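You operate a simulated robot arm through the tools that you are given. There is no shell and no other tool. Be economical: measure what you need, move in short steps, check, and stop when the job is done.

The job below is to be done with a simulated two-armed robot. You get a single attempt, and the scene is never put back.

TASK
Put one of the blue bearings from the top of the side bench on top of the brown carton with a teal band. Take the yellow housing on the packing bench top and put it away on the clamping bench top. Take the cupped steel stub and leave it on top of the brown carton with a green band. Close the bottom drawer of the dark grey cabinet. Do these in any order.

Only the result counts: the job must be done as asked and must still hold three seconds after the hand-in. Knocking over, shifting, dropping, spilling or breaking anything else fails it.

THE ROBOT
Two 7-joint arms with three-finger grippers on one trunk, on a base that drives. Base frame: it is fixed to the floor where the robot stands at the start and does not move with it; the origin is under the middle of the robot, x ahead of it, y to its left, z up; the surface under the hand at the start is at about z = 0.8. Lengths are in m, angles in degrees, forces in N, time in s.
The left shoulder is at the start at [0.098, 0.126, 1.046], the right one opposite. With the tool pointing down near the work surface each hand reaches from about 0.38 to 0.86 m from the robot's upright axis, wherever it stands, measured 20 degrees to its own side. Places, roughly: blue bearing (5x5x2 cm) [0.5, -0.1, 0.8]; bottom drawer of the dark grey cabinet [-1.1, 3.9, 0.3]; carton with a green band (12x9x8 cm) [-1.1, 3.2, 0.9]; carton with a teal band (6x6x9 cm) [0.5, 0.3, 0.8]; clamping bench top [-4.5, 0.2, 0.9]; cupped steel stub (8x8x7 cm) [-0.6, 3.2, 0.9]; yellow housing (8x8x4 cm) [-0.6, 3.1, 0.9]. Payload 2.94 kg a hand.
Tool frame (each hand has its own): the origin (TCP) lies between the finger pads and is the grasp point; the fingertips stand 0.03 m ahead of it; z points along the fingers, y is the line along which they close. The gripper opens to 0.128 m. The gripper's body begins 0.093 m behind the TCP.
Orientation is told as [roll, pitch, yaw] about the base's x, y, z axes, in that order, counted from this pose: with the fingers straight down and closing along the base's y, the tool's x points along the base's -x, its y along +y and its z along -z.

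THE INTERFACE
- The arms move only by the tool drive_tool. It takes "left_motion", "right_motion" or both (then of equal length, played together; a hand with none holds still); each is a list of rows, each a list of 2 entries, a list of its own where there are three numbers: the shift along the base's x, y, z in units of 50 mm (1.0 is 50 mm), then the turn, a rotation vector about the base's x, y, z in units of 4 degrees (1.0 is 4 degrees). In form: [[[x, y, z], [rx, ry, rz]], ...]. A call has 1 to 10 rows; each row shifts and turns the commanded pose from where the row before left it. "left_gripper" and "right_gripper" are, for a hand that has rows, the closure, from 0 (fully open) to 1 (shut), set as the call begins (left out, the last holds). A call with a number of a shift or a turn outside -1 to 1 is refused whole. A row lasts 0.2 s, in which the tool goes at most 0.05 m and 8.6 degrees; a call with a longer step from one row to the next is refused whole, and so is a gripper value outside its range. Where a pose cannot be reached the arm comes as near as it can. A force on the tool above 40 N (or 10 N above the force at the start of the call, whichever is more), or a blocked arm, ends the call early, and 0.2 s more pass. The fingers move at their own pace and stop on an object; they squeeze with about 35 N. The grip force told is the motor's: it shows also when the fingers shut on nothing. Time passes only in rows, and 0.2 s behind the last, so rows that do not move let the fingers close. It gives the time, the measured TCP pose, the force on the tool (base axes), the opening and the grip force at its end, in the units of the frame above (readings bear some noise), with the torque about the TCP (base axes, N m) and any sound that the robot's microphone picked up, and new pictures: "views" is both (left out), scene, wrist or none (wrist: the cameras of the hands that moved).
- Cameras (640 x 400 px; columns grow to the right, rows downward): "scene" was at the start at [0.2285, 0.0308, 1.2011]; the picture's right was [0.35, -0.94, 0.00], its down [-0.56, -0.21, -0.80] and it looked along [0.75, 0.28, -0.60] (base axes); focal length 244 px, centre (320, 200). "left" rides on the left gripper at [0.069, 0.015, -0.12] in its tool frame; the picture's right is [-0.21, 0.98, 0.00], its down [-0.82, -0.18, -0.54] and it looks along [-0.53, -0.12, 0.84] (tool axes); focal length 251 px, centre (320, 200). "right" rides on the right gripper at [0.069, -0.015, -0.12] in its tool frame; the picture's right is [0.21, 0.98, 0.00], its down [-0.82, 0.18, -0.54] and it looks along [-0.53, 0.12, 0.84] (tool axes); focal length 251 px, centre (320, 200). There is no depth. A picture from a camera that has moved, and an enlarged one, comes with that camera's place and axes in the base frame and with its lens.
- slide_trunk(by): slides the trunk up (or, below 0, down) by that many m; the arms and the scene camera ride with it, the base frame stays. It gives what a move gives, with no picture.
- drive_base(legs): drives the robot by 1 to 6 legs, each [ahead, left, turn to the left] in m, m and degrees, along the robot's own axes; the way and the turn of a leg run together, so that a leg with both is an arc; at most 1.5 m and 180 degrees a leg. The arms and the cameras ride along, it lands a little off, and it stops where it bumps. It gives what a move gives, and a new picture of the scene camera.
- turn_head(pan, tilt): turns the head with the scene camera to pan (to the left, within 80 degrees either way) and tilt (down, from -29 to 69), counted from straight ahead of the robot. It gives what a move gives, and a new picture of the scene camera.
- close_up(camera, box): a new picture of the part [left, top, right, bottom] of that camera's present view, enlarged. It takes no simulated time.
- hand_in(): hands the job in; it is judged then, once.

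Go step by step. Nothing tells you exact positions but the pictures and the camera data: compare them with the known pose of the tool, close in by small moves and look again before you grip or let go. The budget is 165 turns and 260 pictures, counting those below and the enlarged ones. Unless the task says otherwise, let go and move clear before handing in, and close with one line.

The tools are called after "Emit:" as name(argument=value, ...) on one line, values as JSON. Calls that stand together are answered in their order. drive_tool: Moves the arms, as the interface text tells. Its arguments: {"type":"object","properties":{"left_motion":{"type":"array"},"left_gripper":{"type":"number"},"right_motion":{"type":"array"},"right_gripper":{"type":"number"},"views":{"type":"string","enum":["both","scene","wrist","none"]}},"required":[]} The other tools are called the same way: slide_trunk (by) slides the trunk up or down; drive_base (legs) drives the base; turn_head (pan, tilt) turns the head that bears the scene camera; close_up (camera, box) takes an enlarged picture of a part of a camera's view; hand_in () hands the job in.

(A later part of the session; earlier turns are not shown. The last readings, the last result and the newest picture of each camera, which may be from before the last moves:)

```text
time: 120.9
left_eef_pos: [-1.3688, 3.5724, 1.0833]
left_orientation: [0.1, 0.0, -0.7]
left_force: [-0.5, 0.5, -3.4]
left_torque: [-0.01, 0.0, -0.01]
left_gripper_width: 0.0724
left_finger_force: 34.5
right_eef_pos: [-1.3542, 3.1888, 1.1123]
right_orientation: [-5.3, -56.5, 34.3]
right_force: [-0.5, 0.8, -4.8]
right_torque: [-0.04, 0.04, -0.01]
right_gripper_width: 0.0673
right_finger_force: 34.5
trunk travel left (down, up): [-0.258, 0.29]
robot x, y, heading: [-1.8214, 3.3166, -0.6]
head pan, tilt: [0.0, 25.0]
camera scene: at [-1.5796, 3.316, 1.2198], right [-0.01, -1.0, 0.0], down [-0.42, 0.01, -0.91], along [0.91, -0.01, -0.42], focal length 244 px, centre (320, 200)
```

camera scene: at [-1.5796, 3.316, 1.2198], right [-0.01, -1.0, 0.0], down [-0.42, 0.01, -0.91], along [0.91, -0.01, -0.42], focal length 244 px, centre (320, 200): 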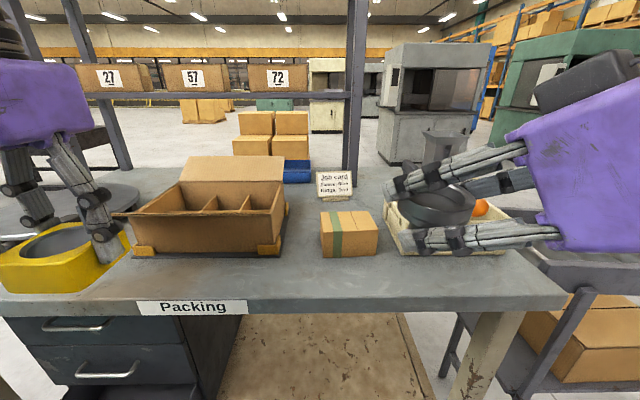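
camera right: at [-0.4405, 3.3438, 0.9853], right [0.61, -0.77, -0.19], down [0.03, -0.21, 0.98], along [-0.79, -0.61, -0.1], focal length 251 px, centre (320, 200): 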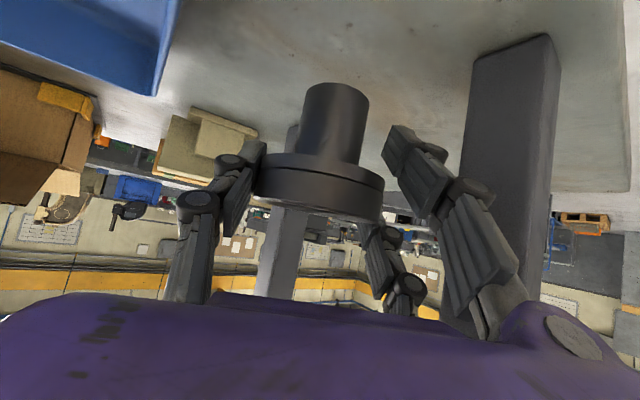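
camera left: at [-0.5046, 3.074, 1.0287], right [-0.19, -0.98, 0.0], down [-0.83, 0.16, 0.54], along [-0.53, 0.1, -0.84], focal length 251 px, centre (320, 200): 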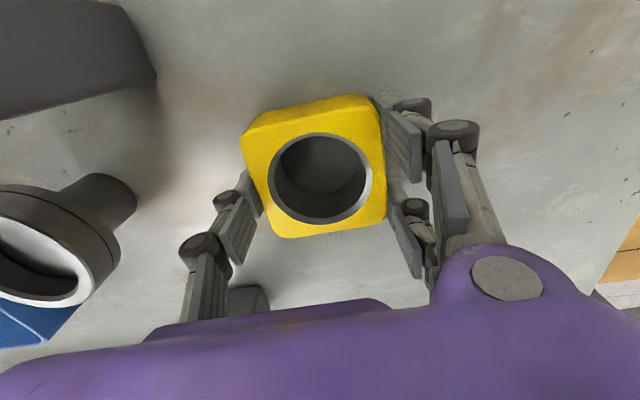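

The green carton is right in front. I'll zoom in on the carton and the stub in the hand.

Emit:
close_up(camera="scene", box=[290, 170, 410, 270])

Emit:
close_up(camera="scene", box=[370, 130, 560, 270])

Emit:
close_up(camera="right", box=[0, 0, 640, 400])

```text
4.00 times, centred on (350, 220) of scene
camera zoom: at [-1.5796, 3.316, 1.2198], right [-0.01, -1.0, 0.0], down [-0.42, 0.01, -0.91], along [0.91, -0.01, -0.42], focal length 977 px, centre (200, 120)
```

zoom: 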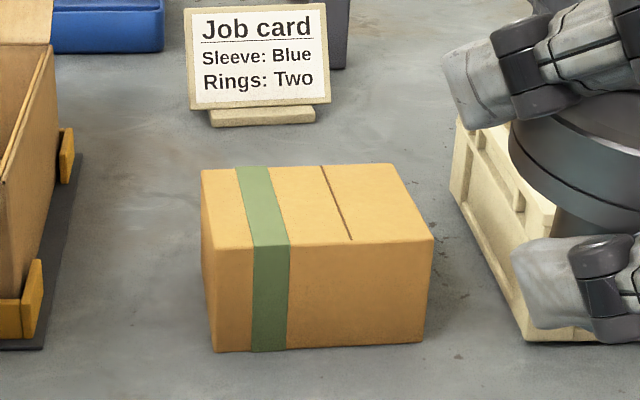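

```text
2.86 times, centred on (465, 200) of scene
camera zoom: at [-1.5796, 3.316, 1.2198], right [-0.01, -1.0, 0.0], down [-0.42, 0.01, -0.91], along [0.91, -0.01, -0.42], focal length 698 px, centre (-94, 200)
```

zoom: 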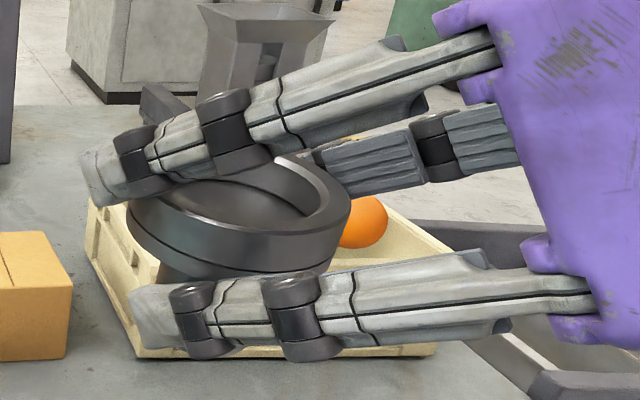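

```text
1.00 times, centred on (320, 200) of right (not enlarged: the box is as wide or as high as the picture)
camera zoom: at [-1.4662, 3.1072, 1.12], right [-0.58, 0.78, -0.23], down [-0.11, 0.2, 0.97], along [0.8, 0.59, -0.03], focal length 251 px, centre (320, 200)
```

zoom: 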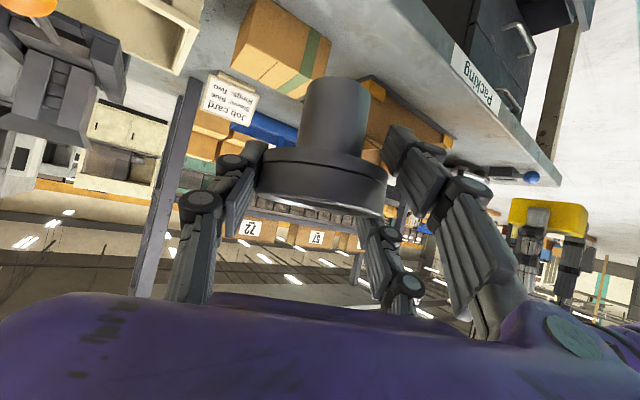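

The green carton top is centred near [-1.10, 3.25], z≈0.947. I'll move the stub above it and restore the tool attitude it had at the grasp.

Emit:
drive_tool(right_motion=[[[0.85, 0.2, -0.05], [0, 0, 0]], [[0.85, 0.2, -0.05], [0, 0, 0]], [[0.85, 0.2, -0.05], [-0.06, 0.3, 0]], [[0.85, 0.2, -0.1], [-0.06, 0.3, 0]], [[0.85, 0.2, -0.1], [-0.06, 0.3, 0]], [[0.8, 0.2, -0.1], [-0.066, 0.294, 0]]], views="both")

Emit:
close_up(camera="scene", box=[270, 130, 430, 270])

```text
time: 122.3
left_eef_pos: [-1.3677, 3.5731, 1.0832]
left_orientation: [0.1, 0.1, -0.7]
left_force: [0.0, -0.1, -3.4]
left_torque: [0.01, 0.04, 0.03]
left_gripper_width: 0.0728
left_finger_force: 34.8
right_eef_pos: [-1.0971, 3.2486, 1.0877]
right_orientation: [-2.2, -51.9, 31.7]
right_force: [1.1, 0.3, -5.1]
right_torque: [0.0, 0.04, 0.01]
right_gripper_width: 0.0673
right_finger_force: 34.8
trunk travel left (down, up): [-0.258, 0.29]
robot x, y, heading: [-1.8174, 3.3191, -0.8]
head pan, tilt: [0.0, 25.0]
camera scene: at [-1.5777, 3.3162, 1.2194], right [-0.01, -1.0, 0.0], down [-0.42, 0.0, -0.91], along [0.91, -0.01, -0.42], focal length 244 px, centre (320, 200)
camera right: at [-1.2097, 3.1667, 1.1076], right [-0.6, 0.78, -0.19], down [-0.03, 0.22, 0.98], along [0.8, 0.59, -0.11], focal length 251 px, centre (320, 200)
```

scene: 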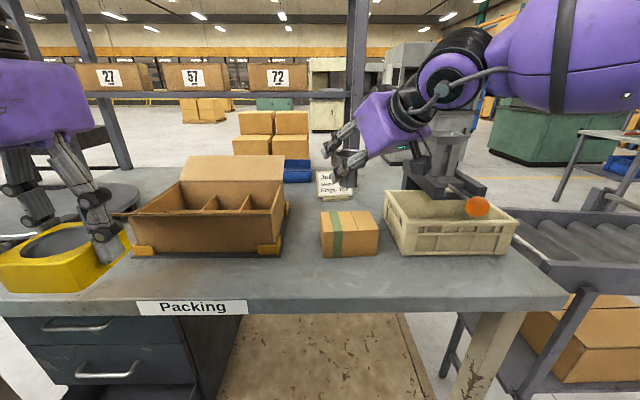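
right: 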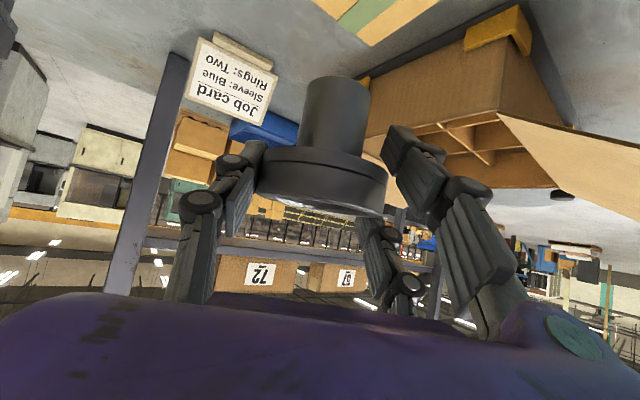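

```text
2.86 times, centred on (350, 200) of scene
camera zoom: at [-1.5777, 3.3162, 1.2194], right [-0.01, -1.0, 0.0], down [-0.42, 0.0, -0.91], along [0.91, -0.01, -0.42], focal length 698 px, centre (234, 200)
```

zoom: 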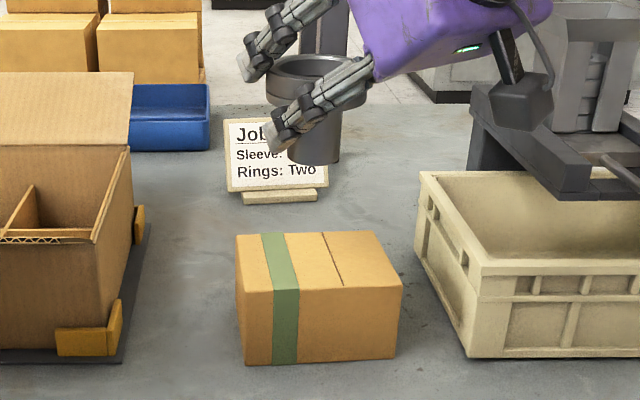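

The stub hangs upright. I'll lower to a couple of cm above the carton with a small x correction and compare.

Emit:
drive_tool(right_motion=[[[-0.2, 0.04, -0.4], [0, 0, 0]], [[0, 0, -0.5], [0, 0, 0]], [[0, 0, -0.35], [0, 0, 0]]], views="wrist")

Emit:
close_up(camera="scene", box=[290, 150, 410, 270])

```text
time: 123.1
left_eef_pos: [-1.3699, 3.573, 1.0832]
left_orientation: [0.1, 0.0, -0.7]
left_force: [0.1, 0.6, -2.6]
left_torque: [-0.01, -0.04, -0.01]
left_gripper_width: 0.0729
left_finger_force: 34.7
right_eef_pos: [-1.1115, 3.2505, 1.0274]
right_orientation: [-2.2, -52.0, 31.7]
right_force: [0.7, 0.1, -4.7]
right_torque: [-0.01, 0.01, 0.0]
right_gripper_width: 0.0673
right_finger_force: 34.7
trunk travel left (down, up): [-0.258, 0.29]
robot x, y, heading: [-1.8195, 3.3171, -0.9]
head pan, tilt: [0.0, 25.0]
camera right: at [-1.2213, 3.1688, 1.0459], right [-0.6, 0.78, -0.19], down [-0.03, 0.22, 0.98], along [0.8, 0.59, -0.1], focal length 251 px, centre (320, 200)
```

right: 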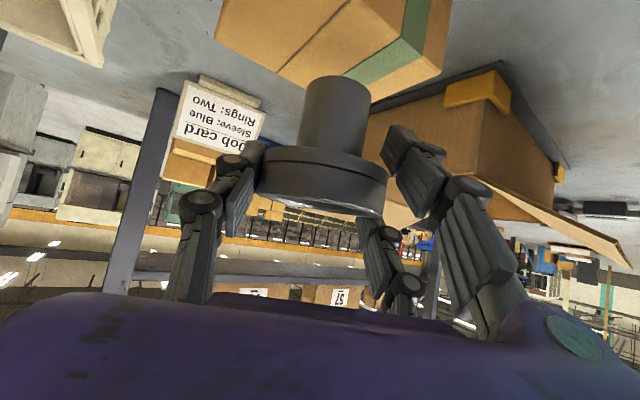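

```text
3.33 times, centred on (350, 210) of scene
camera zoom: at [-1.5793, 3.3161, 1.2198], right [-0.01, -1.0, 0.0], down [-0.42, 0.0, -0.91], along [0.91, -0.01, -0.42], focal length 814 px, centre (220, 167)
```

zoom: 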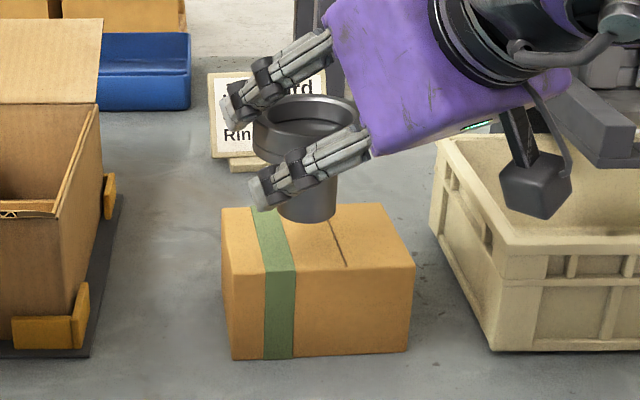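

The stub is aligned over the carton centre with about 2 cm left. I lower it carefully.

Emit:
drive_tool(right_motion=[[[0, 0, -0.2], [0, 0, 0]], [[0, 0, -0.1], [0, 0, 0]]], views="none")

Emit:
close_up(camera="scene", box=[290, 150, 410, 270])

```text
time: 123.7
left_eef_pos: [-1.3693, 3.5735, 1.0838]
left_orientation: [0.1, 0.0, -0.7]
left_force: [-0.8, 0.3, -2.3]
left_torque: [-0.03, -0.01, -0.01]
left_gripper_width: 0.0727
left_finger_force: 34.4
right_eef_pos: [-1.1104, 3.2503, 1.0122]
right_orientation: [-2.1, -52.0, 31.8]
right_force: [0.6, 0.5, -4.8]
right_torque: [-0.03, 0.02, -0.04]
right_gripper_width: 0.0674
right_finger_force: 35.6
trunk travel left (down, up): [-0.258, 0.29]
robot x, y, heading: [-1.821, 3.3198, -0.6]
head pan, tilt: [0.0, 25.0]
```

```text
3.33 times, centred on (350, 210) of scene
camera zoom: at [-1.5796, 3.3162, 1.2198], right [-0.01, -1.0, 0.0], down [-0.42, 0.0, -0.91], along [0.91, -0.01, -0.42], focal length 814 px, centre (220, 167)
```

zoom: 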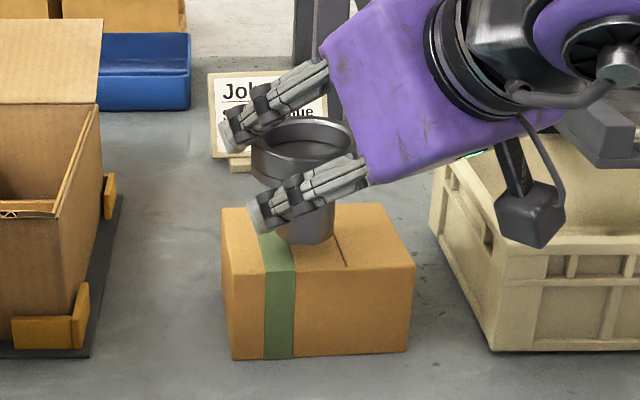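

Emit:
drive_tool(right_motion=[[[0, 0, -0.07], [0, 0, 0]]], views="none")

Emit:
drive_tool(right_motion=[[[0, 0, -0.05], [0, 0, 0]]], views="none")

```text
time: 124.1
left_eef_pos: [-1.3701, 3.5732, 1.0831]
left_orientation: [0.1, 0.0, -0.6]
left_force: [-0.9, -0.2, -2.0]
left_torque: [0.02, -0.03, -0.04]
left_gripper_width: 0.0728
left_finger_force: 34.4
right_eef_pos: [-1.1111, 3.251, 1.0081]
right_orientation: [-2.3, -52.0, 31.9]
right_force: [0.7, 0.4, -4.5]
right_torque: [-0.03, 0.01, -0.02]
right_gripper_width: 0.0673
right_finger_force: 35.3
trunk travel left (down, up): [-0.258, 0.29]
robot x, y, heading: [-1.8184, 3.318, -0.7]
head pan, tilt: [0.0, 25.0]
```

```text
time: 124.5
left_eef_pos: [-1.3694, 3.5723, 1.0831]
left_orientation: [0.1, 0.1, -0.7]
left_force: [-0.8, 0.2, -2.7]
left_torque: [0.02, 0.02, -0.02]
left_gripper_width: 0.073
left_finger_force: 35.4
right_eef_pos: [-1.1109, 3.251, 1.0054]
right_orientation: [-2.2, -51.8, 31.9]
right_force: [0.1, -0.4, -5.6]
right_torque: [0.0, 0.02, -0.01]
right_gripper_width: 0.0673
right_finger_force: 34.6
trunk travel left (down, up): [-0.258, 0.29]
robot x, y, heading: [-1.8195, 3.3218, -0.8]
head pan, tilt: [0.0, 25.0]
```

Emit:
drive_tool(right_motion=[[[0, 0, -0.05], [0, 0, 0]]], views="none")

Emit:
drive_tool(right_motion=[[[0, 0, -0.04], [0, 0, 0]]], views="none")

Emit:
close_up(camera="scene", box=[290, 150, 410, 270])

```text
time: 124.9
left_eef_pos: [-1.3684, 3.573, 1.0828]
left_orientation: [0.2, 0.0, -0.7]
left_force: [-0.5, 0.2, -1.8]
left_torque: [0.01, 0.0, 0.0]
left_gripper_width: 0.0727
left_finger_force: 34.9
right_eef_pos: [-1.1108, 3.2503, 1.003]
right_orientation: [-2.3, -52.0, 31.8]
right_force: [-0.8, -0.2, -4.7]
right_torque: [-0.03, 0.02, 0.0]
right_gripper_width: 0.0671
right_finger_force: 35.1
trunk travel left (down, up): [-0.258, 0.29]
robot x, y, heading: [-1.8171, 3.3181, -0.8]
head pan, tilt: [0.0, 25.0]
```

```text
time: 125.3
left_eef_pos: [-1.368, 3.5731, 1.083]
left_orientation: [0.1, 0.0, -0.8]
left_force: [0.2, -1.0, -2.2]
left_torque: [0.01, 0.03, -0.02]
left_gripper_width: 0.0728
left_finger_force: 34.7
right_eef_pos: [-1.111, 3.2494, 1.0011]
right_orientation: [-2.2, -52.0, 31.9]
right_force: [0.9, -0.6, -4.4]
right_torque: [-0.02, 0.03, 0.01]
right_gripper_width: 0.0671
right_finger_force: 34.7
trunk travel left (down, up): [-0.258, 0.29]
robot x, y, heading: [-1.8219, 3.3171, -0.8]
head pan, tilt: [0.0, 25.0]
```

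```text
3.33 times, centred on (350, 210) of scene
camera zoom: at [-1.5794, 3.3161, 1.2198], right [-0.01, -1.0, 0.0], down [-0.42, 0.01, -0.91], along [0.91, -0.01, -0.42], focal length 814 px, centre (220, 167)
```

zoom: 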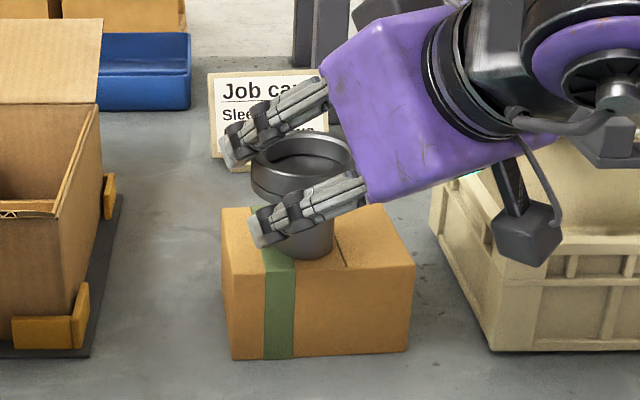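

There's no contact yet and the stub now sits forward of the carton centre in the picture. I'll shift it +x 1.5 cm and keep lowering.

Emit:
drive_tool(right_motion=[[[0.3, -0.06, 0], [0, 0, 0]], [[0, 0, -0.06], [0, 0, 0]]], views="none")

Emit:
drive_tool(right_motion=[[[0, 0, -0.06], [0, 0, 0]]], views="wrist")

Emit:
close_up(camera="scene", box=[290, 150, 410, 270])

```text
time: 125.9
left_eef_pos: [-1.3699, 3.5729, 1.083]
left_orientation: [0.2, 0.0, -0.8]
left_force: [-0.3, 0.5, -0.9]
left_torque: [-0.02, -0.01, -0.01]
left_gripper_width: 0.0729
left_finger_force: 34.6
right_eef_pos: [-1.0959, 3.2487, 1.0009]
right_orientation: [-2.3, -52.2, 31.9]
right_force: [1.6, -2.5, 5.8]
right_torque: [-0.03, 0.07, -0.02]
right_gripper_width: 0.0674
right_finger_force: 34.9
trunk travel left (down, up): [-0.258, 0.29]
robot x, y, heading: [-1.8192, 3.3187, -0.6]
head pan, tilt: [0.0, 25.0]
```

```text
time: 126.3
left_eef_pos: [-1.3719, 3.5719, 1.0839]
left_orientation: [0.2, -0.2, -0.8]
left_force: [0.0, 0.8, -2.6]
left_torque: [-0.01, -0.02, 0.0]
left_gripper_width: 0.0727
left_finger_force: 34.6
right_eef_pos: [-1.0953, 3.2474, 1.001]
right_orientation: [-2.5, -52.5, 32.0]
right_force: [3.8, -4.0, 22.4]
right_torque: [-0.05, 0.18, 0.05]
right_gripper_width: 0.0671
right_finger_force: 34.6
trunk travel left (down, up): [-0.258, 0.29]
robot x, y, heading: [-1.8168, 3.3155, -0.7]
head pan, tilt: [0.0, 25.0]
camera right: at [-1.2075, 3.1669, 1.0184], right [-0.6, 0.78, -0.2], down [-0.04, 0.21, 0.98], along [0.8, 0.59, -0.09], focal length 251 px, centre (320, 200)
```

right: 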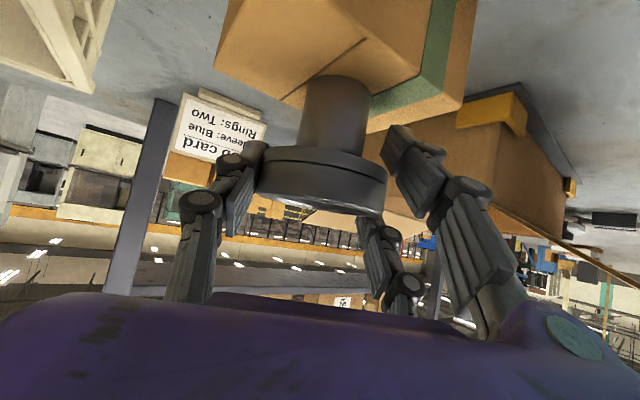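

```text
3.33 times, centred on (350, 210) of scene
camera zoom: at [-1.5815, 3.3156, 1.2204], right [-0.01, -1.0, 0.0], down [-0.42, 0.01, -0.91], along [0.91, -0.01, -0.42], focal length 814 px, centre (220, 167)
```

zoom: 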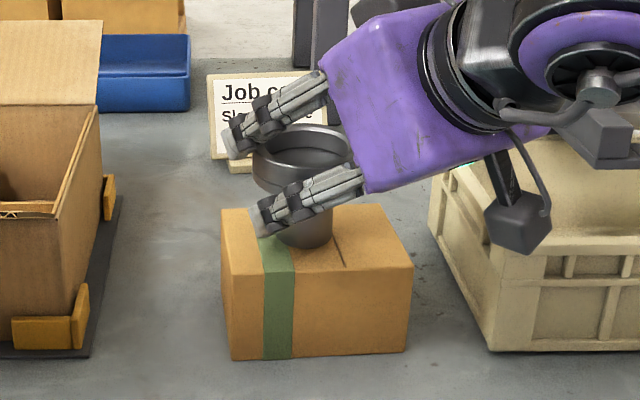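

The stub is in contact with the carton and well centred. I relieve the pressure.

Emit:
drive_tool(right_motion=[[[0, 0, 0.075], [0, 0, 0]]], views="none")

```text
time: 126.7
left_eef_pos: [-1.3697, 3.5737, 1.0836]
left_orientation: [0.0, -0.1, -0.7]
left_force: [0.7, 0.7, -2.0]
left_torque: [-0.02, -0.01, -0.04]
left_gripper_width: 0.0727
left_finger_force: 34.8
right_eef_pos: [-1.0953, 3.2483, 1.0011]
right_orientation: [-2.4, -52.1, 31.9]
right_force: [10.3, -0.9, 17.1]
right_torque: [0.21, -0.35, -0.1]
right_gripper_width: 0.0673
right_finger_force: 34.9
trunk travel left (down, up): [-0.258, 0.29]
robot x, y, heading: [-1.8201, 3.3187, -0.4]
head pan, tilt: [0.0, 25.0]
```

Emit:
drive_tool(right_motion=[[[0, 0, 0.02], [0, 0, 0]]], views="none")

```text
time: 127.1
left_eef_pos: [-1.3701, 3.5742, 1.0839]
left_orientation: [0.1, 0.1, -0.6]
left_force: [0.2, 0.4, -3.0]
left_torque: [0.01, 0.02, -0.02]
left_gripper_width: 0.0726
left_finger_force: 35.0
right_eef_pos: [-1.0967, 3.2491, 1.0]
right_orientation: [-2.3, -52.1, 31.9]
right_force: [9.1, 0.3, 16.5]
right_torque: [0.29, -0.35, -0.13]
right_gripper_width: 0.0673
right_finger_force: 35.4
trunk travel left (down, up): [-0.258, 0.29]
robot x, y, heading: [-1.8206, 3.3182, -1.0]
head pan, tilt: [0.0, 25.0]
```

Emit:
drive_tool(right_motion=[[[0, 0, 0.03], [0, 0, 0]]], views="none")

Emit:
close_up(camera="scene", box=[290, 150, 410, 270])

```text
time: 127.5
left_eef_pos: [-1.3695, 3.5731, 1.0826]
left_orientation: [0.1, 0.0, -0.8]
left_force: [-0.1, -0.1, -2.7]
left_torque: [0.03, 0.01, -0.01]
left_gripper_width: 0.0725
left_finger_force: 35.0
right_eef_pos: [-1.0974, 3.2477, 1.0002]
right_orientation: [-2.3, -51.9, 31.9]
right_force: [5.9, 0.8, 10.0]
right_torque: [0.34, -0.23, -0.15]
right_gripper_width: 0.0675
right_finger_force: 34.9
trunk travel left (down, up): [-0.258, 0.29]
robot x, y, heading: [-1.8185, 3.3183, -0.9]
head pan, tilt: [0.0, 25.0]
```

```text
3.33 times, centred on (350, 210) of scene
camera zoom: at [-1.5802, 3.3164, 1.2199], right [-0.01, -1.0, 0.0], down [-0.42, 0.0, -0.91], along [0.91, -0.01, -0.42], focal length 814 px, centre (220, 167)
```

zoom: 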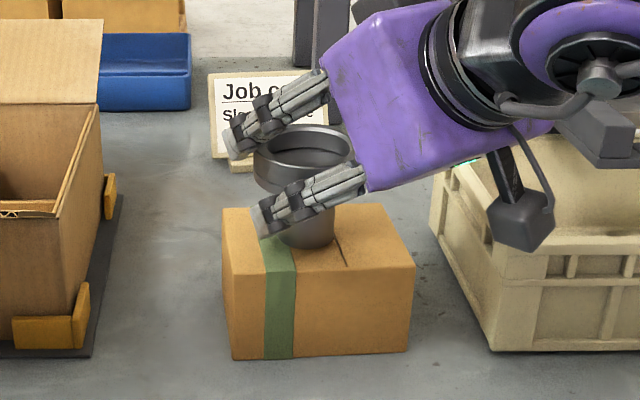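

Emit:
drive_tool(right_motion=[[[0, 0, 0.03], [0, 0, 0]]], views="none")

Emit:
drive_tool(right_motion=[[[0, 0, 0], [0, 0, 0]], [[0, 0, 0], [0, 0, 0]]], right_gripper=0.18, views="wrist")

Emit:
close_up(camera="scene", box=[290, 150, 410, 270])

```text
time: 127.9
left_eef_pos: [-1.3701, 3.5744, 1.0825]
left_orientation: [0.0, 0.0, -0.8]
left_force: [-0.4, 0.2, -3.0]
left_torque: [0.01, 0.02, 0.02]
left_gripper_width: 0.0727
left_finger_force: 34.6
right_eef_pos: [-1.0973, 3.2484, 1.0002]
right_orientation: [-2.2, -51.7, 31.8]
right_force: [0.1, 1.8, 0.6]
right_torque: [0.23, 0.02, -0.01]
right_gripper_width: 0.0676
right_finger_force: 34.9
trunk travel left (down, up): [-0.258, 0.29]
robot x, y, heading: [-1.8217, 3.3176, -0.6]
head pan, tilt: [0.0, 25.0]
```

```text
time: 128.5
left_eef_pos: [-1.3698, 3.5726, 1.0837]
left_orientation: [0.1, 0.1, -0.7]
left_force: [0.9, -0.1, -1.9]
left_torque: [0.01, 0.0, 0.04]
left_gripper_width: 0.0729
left_finger_force: 34.7
right_eef_pos: [-1.0967, 3.2477, 1.0031]
right_orientation: [-2.3, -51.9, 31.7]
right_force: [0.5, 0.3, 0.0]
right_torque: [0.01, 0.01, 0.0]
right_gripper_width: 0.105
right_finger_force: 0.1
trunk travel left (down, up): [-0.258, 0.29]
robot x, y, heading: [-1.8182, 3.3228, -0.7]
head pan, tilt: [0.0, 25.0]
camera right: at [-1.2077, 3.1664, 1.0219], right [-0.6, 0.78, -0.19], down [-0.03, 0.22, 0.98], along [0.8, 0.59, -0.11], focal length 251 px, centre (320, 200)
```

right: 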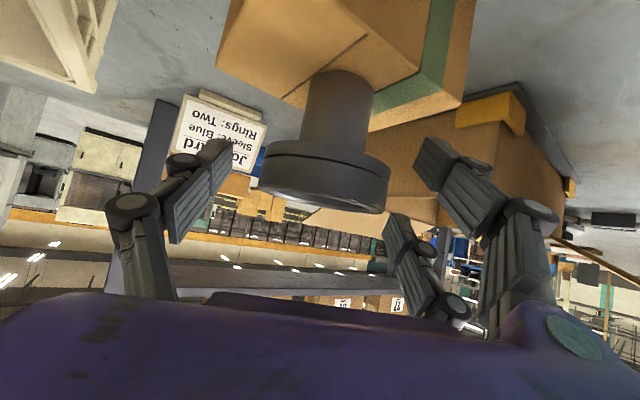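

```text
3.33 times, centred on (350, 210) of scene
camera zoom: at [-1.5799, 3.3161, 1.2199], right [-0.01, -1.0, 0.0], down [-0.42, 0.0, -0.91], along [0.91, -0.01, -0.42], focal length 814 px, centre (220, 167)
```

zoom: 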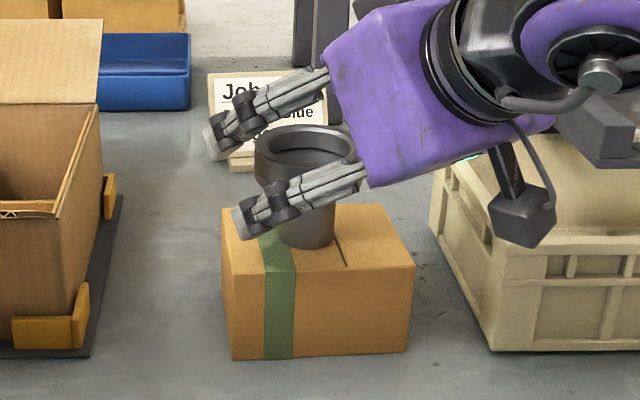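

The stub stands free on the carton. I back the right hand out along its axis.

Emit:
drive_tool(right_motion=[[[-0.5, -0.31, 0.46], [0, 0, 0]], [[-0.55, -0.34, 0.51], [0, 0, 0]], [[-0.55, -0.34, 0.51], [0, 0, 0]], [[-0.6, -0.3, 0.51], [0, 0, 0]]], views="scene")

```text
time: 129.5
left_eef_pos: [-1.3704, 3.5716, 1.0842]
left_orientation: [0.1, -0.1, -0.7]
left_force: [0.6, -0.2, -3.0]
left_torque: [0.04, -0.04, -0.05]
left_gripper_width: 0.0725
left_finger_force: 34.5
right_eef_pos: [-1.2089, 3.1828, 1.1041]
right_orientation: [-2.2, -52.0, 31.9]
right_force: [-0.2, -1.3, 0.3]
right_torque: [0.0, 0.0, 0.01]
right_gripper_width: 0.1051
right_finger_force: 0.5
trunk travel left (down, up): [-0.258, 0.29]
robot x, y, heading: [-1.8206, 3.3164, -1.0]
head pan, tilt: [0.0, 25.0]
camera scene: at [-1.5809, 3.3154, 1.2201], right [-0.01, -1.0, 0.0], down [-0.42, 0.01, -0.91], along [0.91, -0.01, -0.42], focal length 244 px, centre (320, 200)
```

scene: 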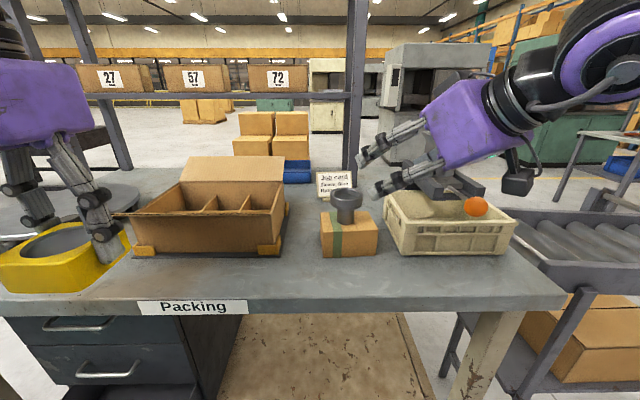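

Stub placed. Next is the drawer. I'll back off slightly and slide north in front of the cabinet, raising the left hand on the way so the trunk can go down later.

Emit:
drive_tool(left_motion=[[[0, 0, 0.9], [0, 0, 0]], [[0, 0, 0.9], [0, 0, 0]], [[0, 0, 0.9], [0, 0, 0]], [[0, 0, 0.9], [0, 0, 0]]], views="none")

Emit:
drive_base(legs=[[-0.15, 0, 0], [0, 0.72, 1]])

Emit:
turn_head(pan=-10, tilt=50)

```text
time: 130.5
left_eef_pos: [-1.3501, 3.5363, 1.175]
left_orientation: [-0.1, -0.1, -0.7]
left_force: [0.6, 0.1, -2.1]
left_torque: [0.02, 0.02, 0.0]
left_gripper_width: 0.0727
left_finger_force: 35.1
left hand out of reach, approached as far as the arm can: row 2, 3, 4
right_eef_pos: [-1.2063, 3.183, 1.1041]
right_orientation: [-2.3, -51.9, 31.8]
right_force: [-0.4, -1.0, 0.0]
right_torque: [-0.01, 0.01, 0.03]
right_gripper_width: 0.1046
right_finger_force: 0.1
trunk travel left (down, up): [-0.258, 0.29]
robot x, y, heading: [-1.8179, 3.321, -0.9]
head pan, tilt: [0.0, 25.0]
```

```text
time: 138.2
left_eef_pos: [-1.5002, 4.2642, 1.1743]
left_orientation: [-0.2, 0.0, 0.0]
left_force: [-0.5, -0.1, -3.3]
left_torque: [0.0, -0.02, 0.02]
left_gripper_width: 0.0726
left_finger_force: 35.0
right_eef_pos: [-1.3516, 3.912, 1.1043]
right_orientation: [-2.3, -52.0, 32.5]
right_force: [-0.3, -0.5, -0.7]
right_torque: [0.01, 0.0, 0.0]
right_gripper_width: 0.1049
right_finger_force: 0.0
trunk travel left (down, up): [-0.258, 0.29]
robot x, y, heading: [-1.963, 4.0384, 0.5]
head pan, tilt: [0.0, 25.0]
camera scene: at [-1.7271, 4.0408, 1.2199], right [0.0, -1.0, 0.0], down [-0.42, 0.0, -0.91], along [0.91, 0.0, -0.42], focal length 244 px, centre (320, 200)
```

scene: 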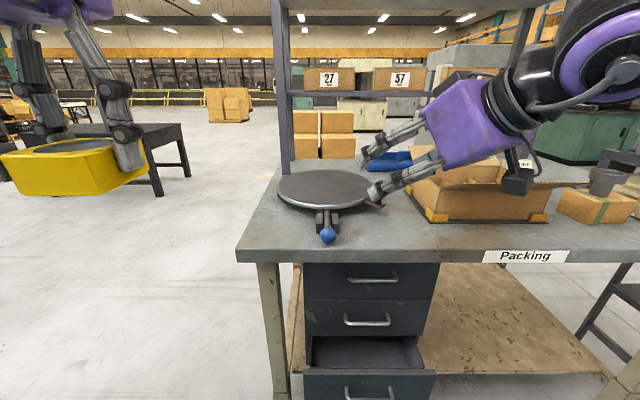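

```text
time: 139.1
left_eef_pos: [-1.4998, 4.2647, 1.1751]
left_orientation: [-0.1, -0.2, 0.0]
left_force: [-0.3, 0.5, -2.0]
left_torque: [-0.01, 0.01, 0.0]
left_gripper_width: 0.0726
left_finger_force: 35.2
right_eef_pos: [-1.3512, 3.912, 1.1031]
right_orientation: [-2.4, -52.0, 32.5]
right_force: [0.4, 0.4, 0.1]
right_torque: [0.04, 0.02, -0.02]
right_gripper_width: 0.1049
right_finger_force: 0.0
trunk travel left (down, up): [-0.258, 0.29]
robot x, y, heading: [-1.971, 4.0405, -0.1]
head pan, tilt: [-10.0, 50.0]
camera scene: at [-1.7433, 4.0274, 1.1825], right [-0.17, -0.98, 0.0], down [-0.75, 0.13, -0.64], along [0.63, -0.11, -0.77], focal length 244 px, centre (320, 200)
```

scene: 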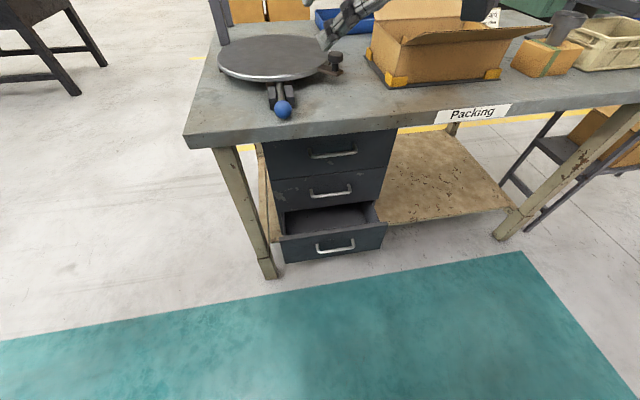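

The bottom drawer stands open with its front at roughly x -1.25, y 3.88, z 0.3. I'll lower the trunk, square up the right hand and close its fist.

Emit:
slide_trunk(by=-0.25)

Emit:
drive_tool(right_motion=[[[-0.5, 0, -0.3], [0, 0, -0.9]], [[-0.5, 0, -0.5], [0, 0, -0.9]], [[0, 0, -0.8], [0, 0, -0.9]], [[0, 0, -0.8], [0, 0, -0.9]], [[0, 0, -0.8], [0, 0, -0.9]], [[0, 0, -0.8], [0, 0, -0.9]], [[0, 0, -0.8], [0, 0, -0.9]], [[0, 0, -0.8], [0, 0, -0.9]], [[0, 0, -0.8], [0, 0, -0.9]]], right_gripper=1, views="both")

```text
time: 141.7
left_eef_pos: [-1.4152, 4.2635, 0.8525]
left_orientation: [-0.2, 10.5, 0.0]
left_force: [0.4, 0.1, -2.1]
left_torque: [0.01, -0.03, 0.02]
left_gripper_width: 0.073
left_finger_force: 35.4
right_eef_pos: [-1.3513, 3.9115, 0.8528]
right_orientation: [-2.3, -52.0, 32.5]
right_force: [-0.3, -0.4, 0.3]
right_torque: [0.01, 0.0, 0.02]
right_gripper_width: 0.1047
right_finger_force: 0.0
trunk travel left (down, up): [-0.008, 0.54]
robot x, y, heading: [-1.9691, 4.0391, -0.0]
head pan, tilt: [-10.0, 50.0]
```

```text
time: 143.7
left_eef_pos: [-1.4154, 4.264, 0.8509]
left_orientation: [-0.2, 10.7, 0.0]
left_force: [0.2, -0.9, -2.2]
left_torque: [-0.02, 0.0, -0.02]
left_gripper_width: 0.0729
left_finger_force: 35.1
right_eef_pos: [-1.3459, 3.8938, 0.5559]
right_orientation: [-2.3, -52.0, 0.0]
right_force: [0.5, -0.8, -0.2]
right_torque: [0.0, 0.01, -0.01]
right_gripper_width: 0.0
right_finger_force: 2.8
right hand out of reach, approached as far as the arm can: row 2, 3, 4, 5, 6
trunk travel left (down, up): [-0.008, 0.54]
robot x, y, heading: [-1.9635, 4.0426, 0.0]
head pan, tilt: [-10.0, 50.0]
camera scene: at [-1.6533, 4.007, 0.9422], right [-0.38, -0.92, 0.0], down [-0.52, 0.22, -0.83], along [0.76, -0.32, -0.56], focal length 244 px, centre (320, 200)
camera right: at [-1.4837, 3.8837, 0.575], right [-0.1, 0.98, -0.19], down [0.08, 0.2, 0.98], along [0.99, 0.08, -0.1], focal length 251 px, centre (320, 200)
```

scene: 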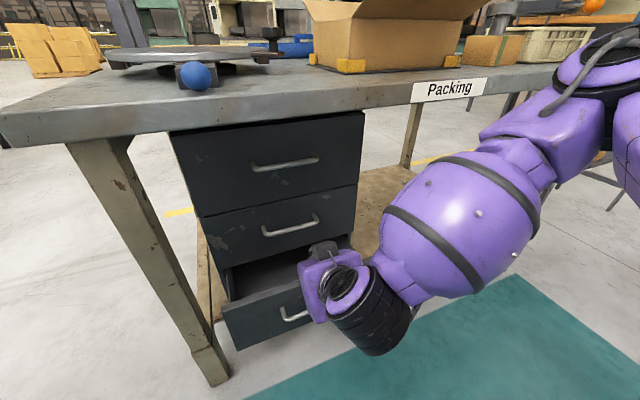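
right: 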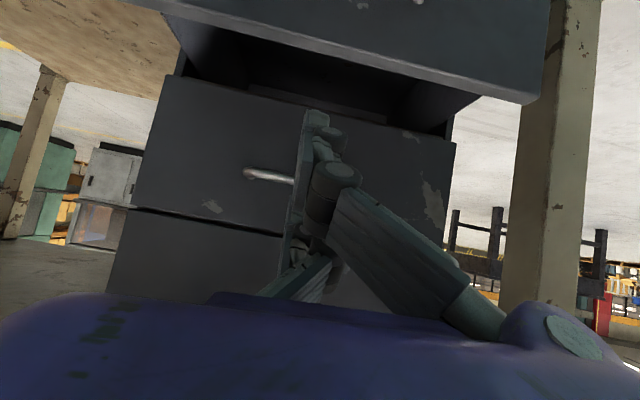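

The drawer front panel is at about x -1.285, z 0.25–0.42, and the closed plane is at x≈-1.156. I'll lower the fist so the tips are just above the handle, at z≈0.385.

Emit:
drive_tool(right_motion=[[[-0.2, 0.3, -0.7], [0, 0, 0]], [[-0.2, 0.3, -0.8], [0, 0, 0]], [[0, 0.2, -0.8], [0, 0, 0]], [[0, 0, -0.75], [0, 0, 0]]], views="both")

```text
time: 144.7
left_eef_pos: [-1.4153, 4.2633, 0.8513]
left_orientation: [-0.3, 10.5, 0.0]
left_force: [-0.3, 0.0, -2.4]
left_torque: [-0.02, 0.01, -0.01]
left_gripper_width: 0.0727
left_finger_force: 35.1
right_eef_pos: [-1.3399, 3.9133, 0.4971]
right_orientation: [-2.4, -51.3, 0.0]
right_force: [-0.7, -0.8, 0.0]
right_torque: [0.0, 0.01, 0.01]
right_gripper_width: 0.0001
right_finger_force: 2.8
right hand out of reach, approached as far as the arm can: row 2, 3, 4
trunk travel left (down, up): [-0.008, 0.54]
robot x, y, heading: [-1.9662, 4.0408, 0.2]
head pan, tilt: [-10.0, 50.0]
camera scene: at [-1.6595, 4.0273, 0.9191], right [-0.17, -0.98, 0.0], down [-0.75, 0.13, -0.64], along [0.63, -0.11, -0.77], focal length 244 px, centre (320, 200)
camera right: at [-1.4781, 3.9036, 0.5165], right [-0.1, 0.98, -0.19], down [0.1, 0.2, 0.97], along [0.99, 0.08, -0.12], focal length 251 px, centre (320, 200)
```

scene: 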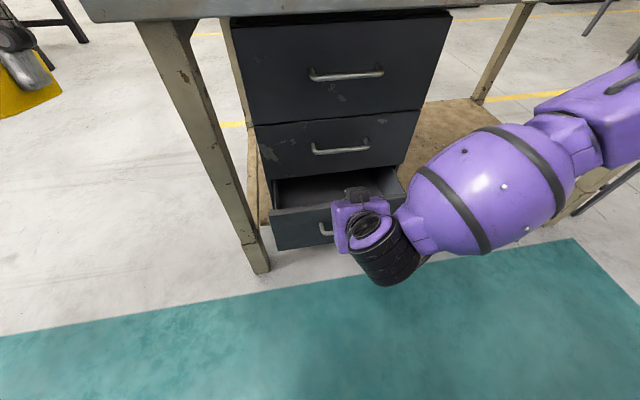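
right: 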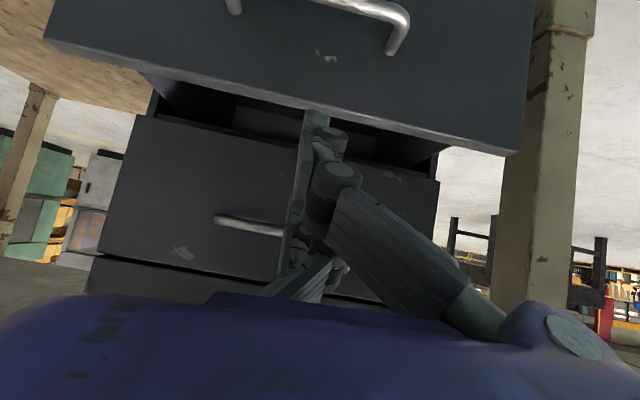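

The arm is folded too tightly here. I'll back the robot 0.13 m and retry the descent.

Emit:
drive_base(legs=[[-0.13, 0, 0]])

Emit:
drive_tool(right_motion=[[[0.2, 0, -0.6], [0, 0, 0]], [[0.3, 0, -0.7], [0, 0, 0]], [[0.3, 0, -0.6], [0, 0, 0]]], views="both")

```text
time: 146.0
left_eef_pos: [-1.5456, 4.2621, 0.8512]
left_orientation: [-0.2, 10.6, -0.2]
left_force: [-0.5, 0.4, -2.9]
left_torque: [0.04, -0.05, -0.02]
left_gripper_width: 0.0726
left_finger_force: 35.1
right_eef_pos: [-1.4694, 3.9106, 0.4965]
right_orientation: [-2.4, -51.3, -0.1]
right_force: [0.0, 0.2, 0.4]
right_torque: [0.0, 0.01, 0.02]
right_gripper_width: 0.0001
right_finger_force: 2.8
trunk travel left (down, up): [-0.008, 0.54]
robot x, y, heading: [-2.0955, 4.0401, -0.3]
head pan, tilt: [-10.0, 50.0]
camera scene: at [-1.7883, 4.0263, 0.9193], right [-0.18, -0.98, 0.0], down [-0.75, 0.14, -0.64], along [0.63, -0.11, -0.77], focal length 244 px, centre (320, 200)
```

scene: 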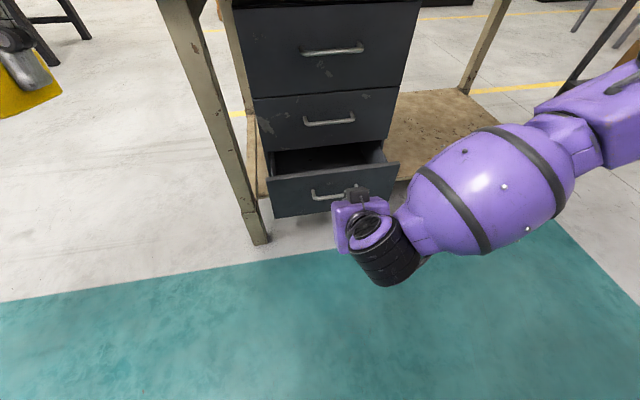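

```text
time: 146.8
left_eef_pos: [-1.544, 4.261, 0.8513]
left_orientation: [-0.2, 10.7, -0.2]
left_force: [0.5, 0.1, -2.2]
left_torque: [-0.02, 0.0, 0.02]
left_gripper_width: 0.0728
left_finger_force: 34.8
right_eef_pos: [-1.408, 3.898, 0.4659]
right_orientation: [-2.5, -50.3, -0.3]
right_force: [0.5, 0.7, -0.1]
right_torque: [-0.01, -0.02, -0.01]
right_gripper_width: 0.0001
right_finger_force: 3.0
right hand out of reach, approached as far as the arm can: row 1, 2, 3
trunk travel left (down, up): [-0.008, 0.54]
robot x, y, heading: [-2.0939, 4.0428, -0.2]
head pan, tilt: [-10.0, 50.0]
camera scene: at [-1.7877, 4.0262, 0.9191], right [-0.18, -0.98, 0.0], down [-0.75, 0.14, -0.64], along [0.63, -0.11, -0.77], focal length 244 px, centre (320, 200)
camera right: at [-1.5453, 3.889, 0.489], right [-0.1, 0.98, -0.19], down [0.11, 0.2, 0.97], along [0.99, 0.07, -0.13], focal length 251 px, centre (320, 200)
```

scene: 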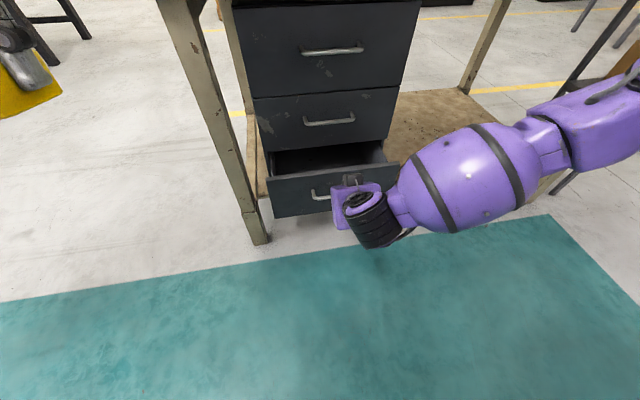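
right: 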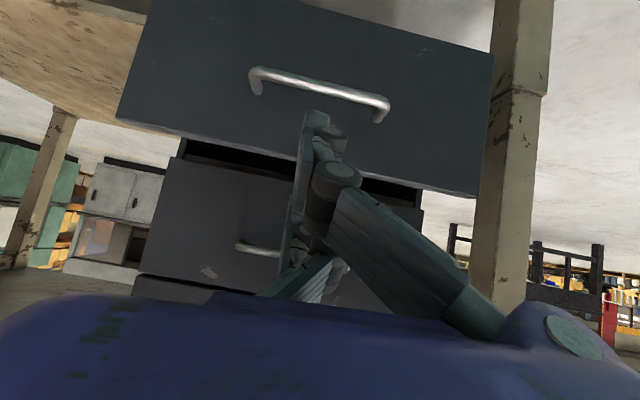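

The wrist limits the reach at this pitch. I'll steepen the tool by 16° so the hand can get lower.

Emit:
drive_tool(right_motion=[[[0, 0, 0], [0, 1, 0]], [[0, 0, 0], [0, 1, 0]], [[0, 0, 0], [0, 1, 0]], [[0, 0, 0], [0, 1, 0]], [[0, 0, 0], [0, 0, 0]]], views="both")

```text
time: 148.0
left_eef_pos: [-1.5434, 4.2619, 0.8519]
left_orientation: [-0.2, 10.6, -0.1]
left_force: [0.4, -0.4, -2.9]
left_torque: [-0.03, -0.03, -0.01]
left_gripper_width: 0.0728
left_finger_force: 35.0
right_eef_pos: [-1.4103, 3.8963, 0.4655]
right_orientation: [-2.5, -35.2, -0.2]
right_force: [1.0, 0.7, 0.7]
right_torque: [-0.01, -0.03, 0.01]
right_gripper_width: 0.0001
right_finger_force: 2.6
trunk travel left (down, up): [-0.008, 0.54]
robot x, y, heading: [-2.0915, 4.0397, -0.2]
head pan, tilt: [-10.0, 50.0]
camera scene: at [-1.7856, 4.0222, 0.9237], right [-0.22, -0.97, 0.0], down [-0.71, 0.16, -0.69], along [0.67, -0.15, -0.73], focal length 244 px, centre (320, 200)
camera right: at [-1.5356, 3.8879, 0.5236], right [-0.15, 0.98, -0.16], down [0.37, 0.2, 0.91], along [0.92, 0.08, -0.39], focal length 251 px, centre (320, 200)
```

scene: 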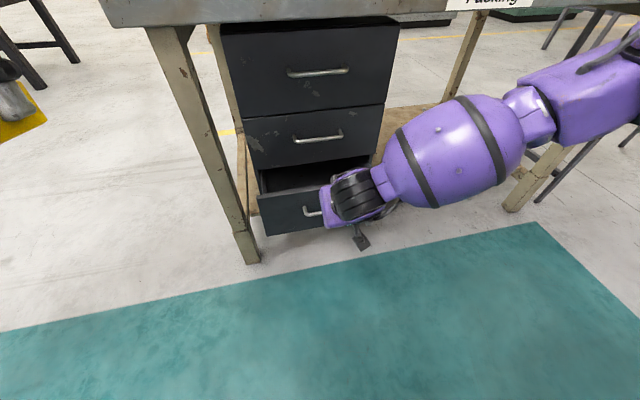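
right: 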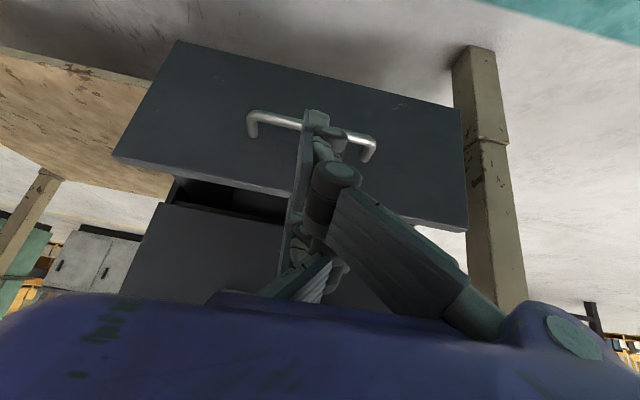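

Reachable now. I lower to z≈0.41 and then advance toward the panel.

Emit:
drive_tool(right_motion=[[[0, 0, -0.5], [0, 0, 0]], [[0.3, 0, -0.6], [0, 0, 0]], [[0.6, 0, 0], [0, 0, 0]]], views="both")

```text
time: 148.8
left_eef_pos: [-1.5431, 4.2617, 0.8516]
left_orientation: [-0.3, 10.4, -0.2]
left_force: [0.1, -0.2, -2.4]
left_torque: [0.01, 0.0, 0.02]
left_gripper_width: 0.0728
left_finger_force: 34.6
right_eef_pos: [-1.3781, 3.8871, 0.4307]
right_orientation: [-2.4, -35.2, -0.2]
right_force: [-0.1, -0.3, -0.1]
right_torque: [-0.01, -0.03, 0.02]
right_gripper_width: 0.0002
right_finger_force: 3.3
right hand out of reach, approached as far as the arm can: row 2, 3
trunk travel left (down, up): [-0.008, 0.54]
robot x, y, heading: [-2.0948, 4.0433, -0.3]
head pan, tilt: [-10.0, 50.0]
camera scene: at [-1.7876, 4.0261, 0.9191], right [-0.18, -0.98, 0.0], down [-0.75, 0.14, -0.64], along [0.63, -0.11, -0.77], focal length 244 px, centre (320, 200)
camera right: at [-1.505, 3.8773, 0.4871], right [-0.15, 0.98, -0.16], down [0.36, 0.2, 0.91], along [0.92, 0.08, -0.39], focal length 251 px, centre (320, 200)
```

scene: 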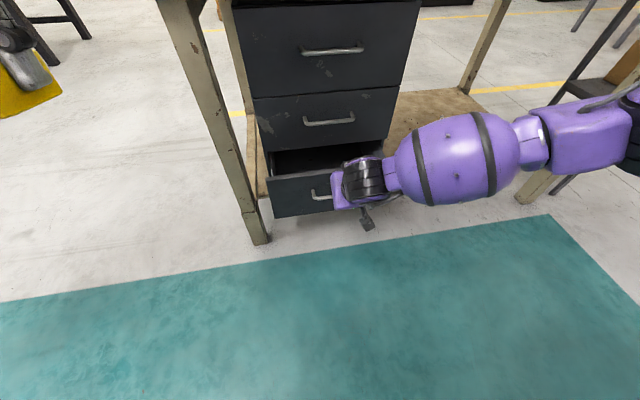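
right: 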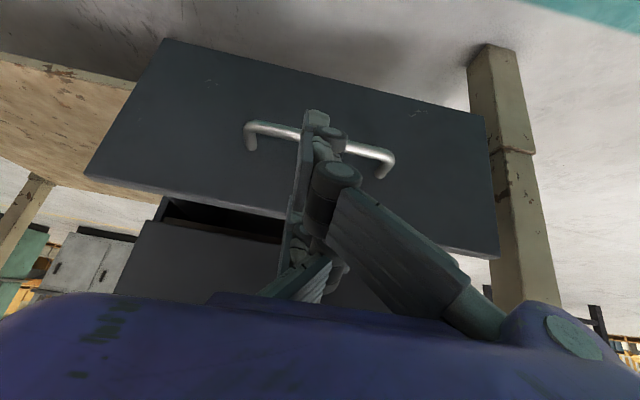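

The tips are still a bit high. I'll steepen the tool a further 12° and shift to y≈3.75, beside the handles, to get lower with margin.

Emit:
drive_tool(right_motion=[[[-0.2, -0.6, 0.1], [0, 0.6, 0]], [[0, -0.7, 0], [0, 0.6, 0]], [[0, -0.7, 0], [0, 0.6, 0]], [[0, -0.7, -0.2], [0, 0.6, 0]], [[0, 0, -0.5], [0, 0.6, 0]], [[0, 0, -0.5], [0, 0, 0]]], views="both")

```text
time: 150.2
left_eef_pos: [-1.5438, 4.2617, 0.8508]
left_orientation: [-0.2, 10.6, -0.3]
left_force: [-0.5, -0.3, -2.2]
left_torque: [-0.01, 0.01, -0.01]
left_gripper_width: 0.073
left_finger_force: 35.5
right_eef_pos: [-1.3883, 3.7502, 0.3733]
right_orientation: [-2.4, -23.2, -0.2]
right_force: [0.1, -0.9, 0.5]
right_torque: [-0.02, 0.04, -0.01]
right_gripper_width: 0.0
right_finger_force: 3.0
trunk travel left (down, up): [-0.008, 0.54]
robot x, y, heading: [-2.0937, 4.0424, -0.1]
head pan, tilt: [-10.0, 50.0]
camera scene: at [-1.7827, 4.0136, 0.9329], right [-0.31, -0.95, 0.0], down [-0.62, 0.2, -0.76], along [0.73, -0.24, -0.65], focal length 244 px, centre (320, 200)
camera right: at [-1.4997, 3.7406, 0.4563], right [-0.18, 0.98, -0.12], down [0.55, 0.2, 0.81], along [0.82, 0.08, -0.57], focal length 251 px, centre (320, 200)
```

scene: 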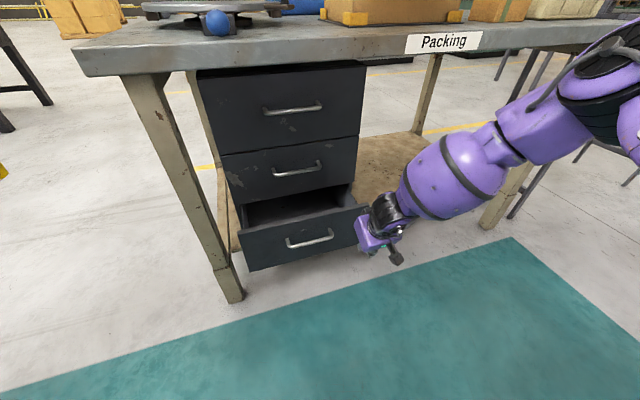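
right: 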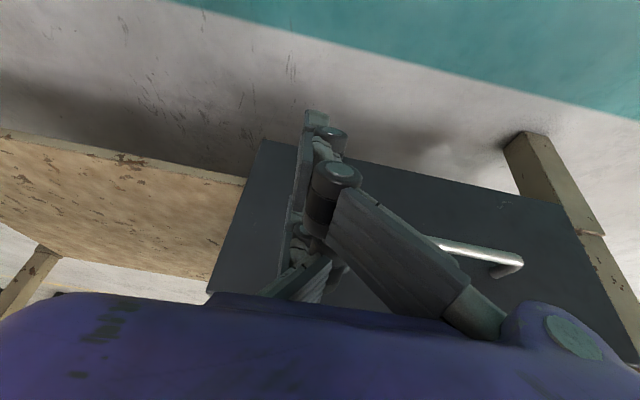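

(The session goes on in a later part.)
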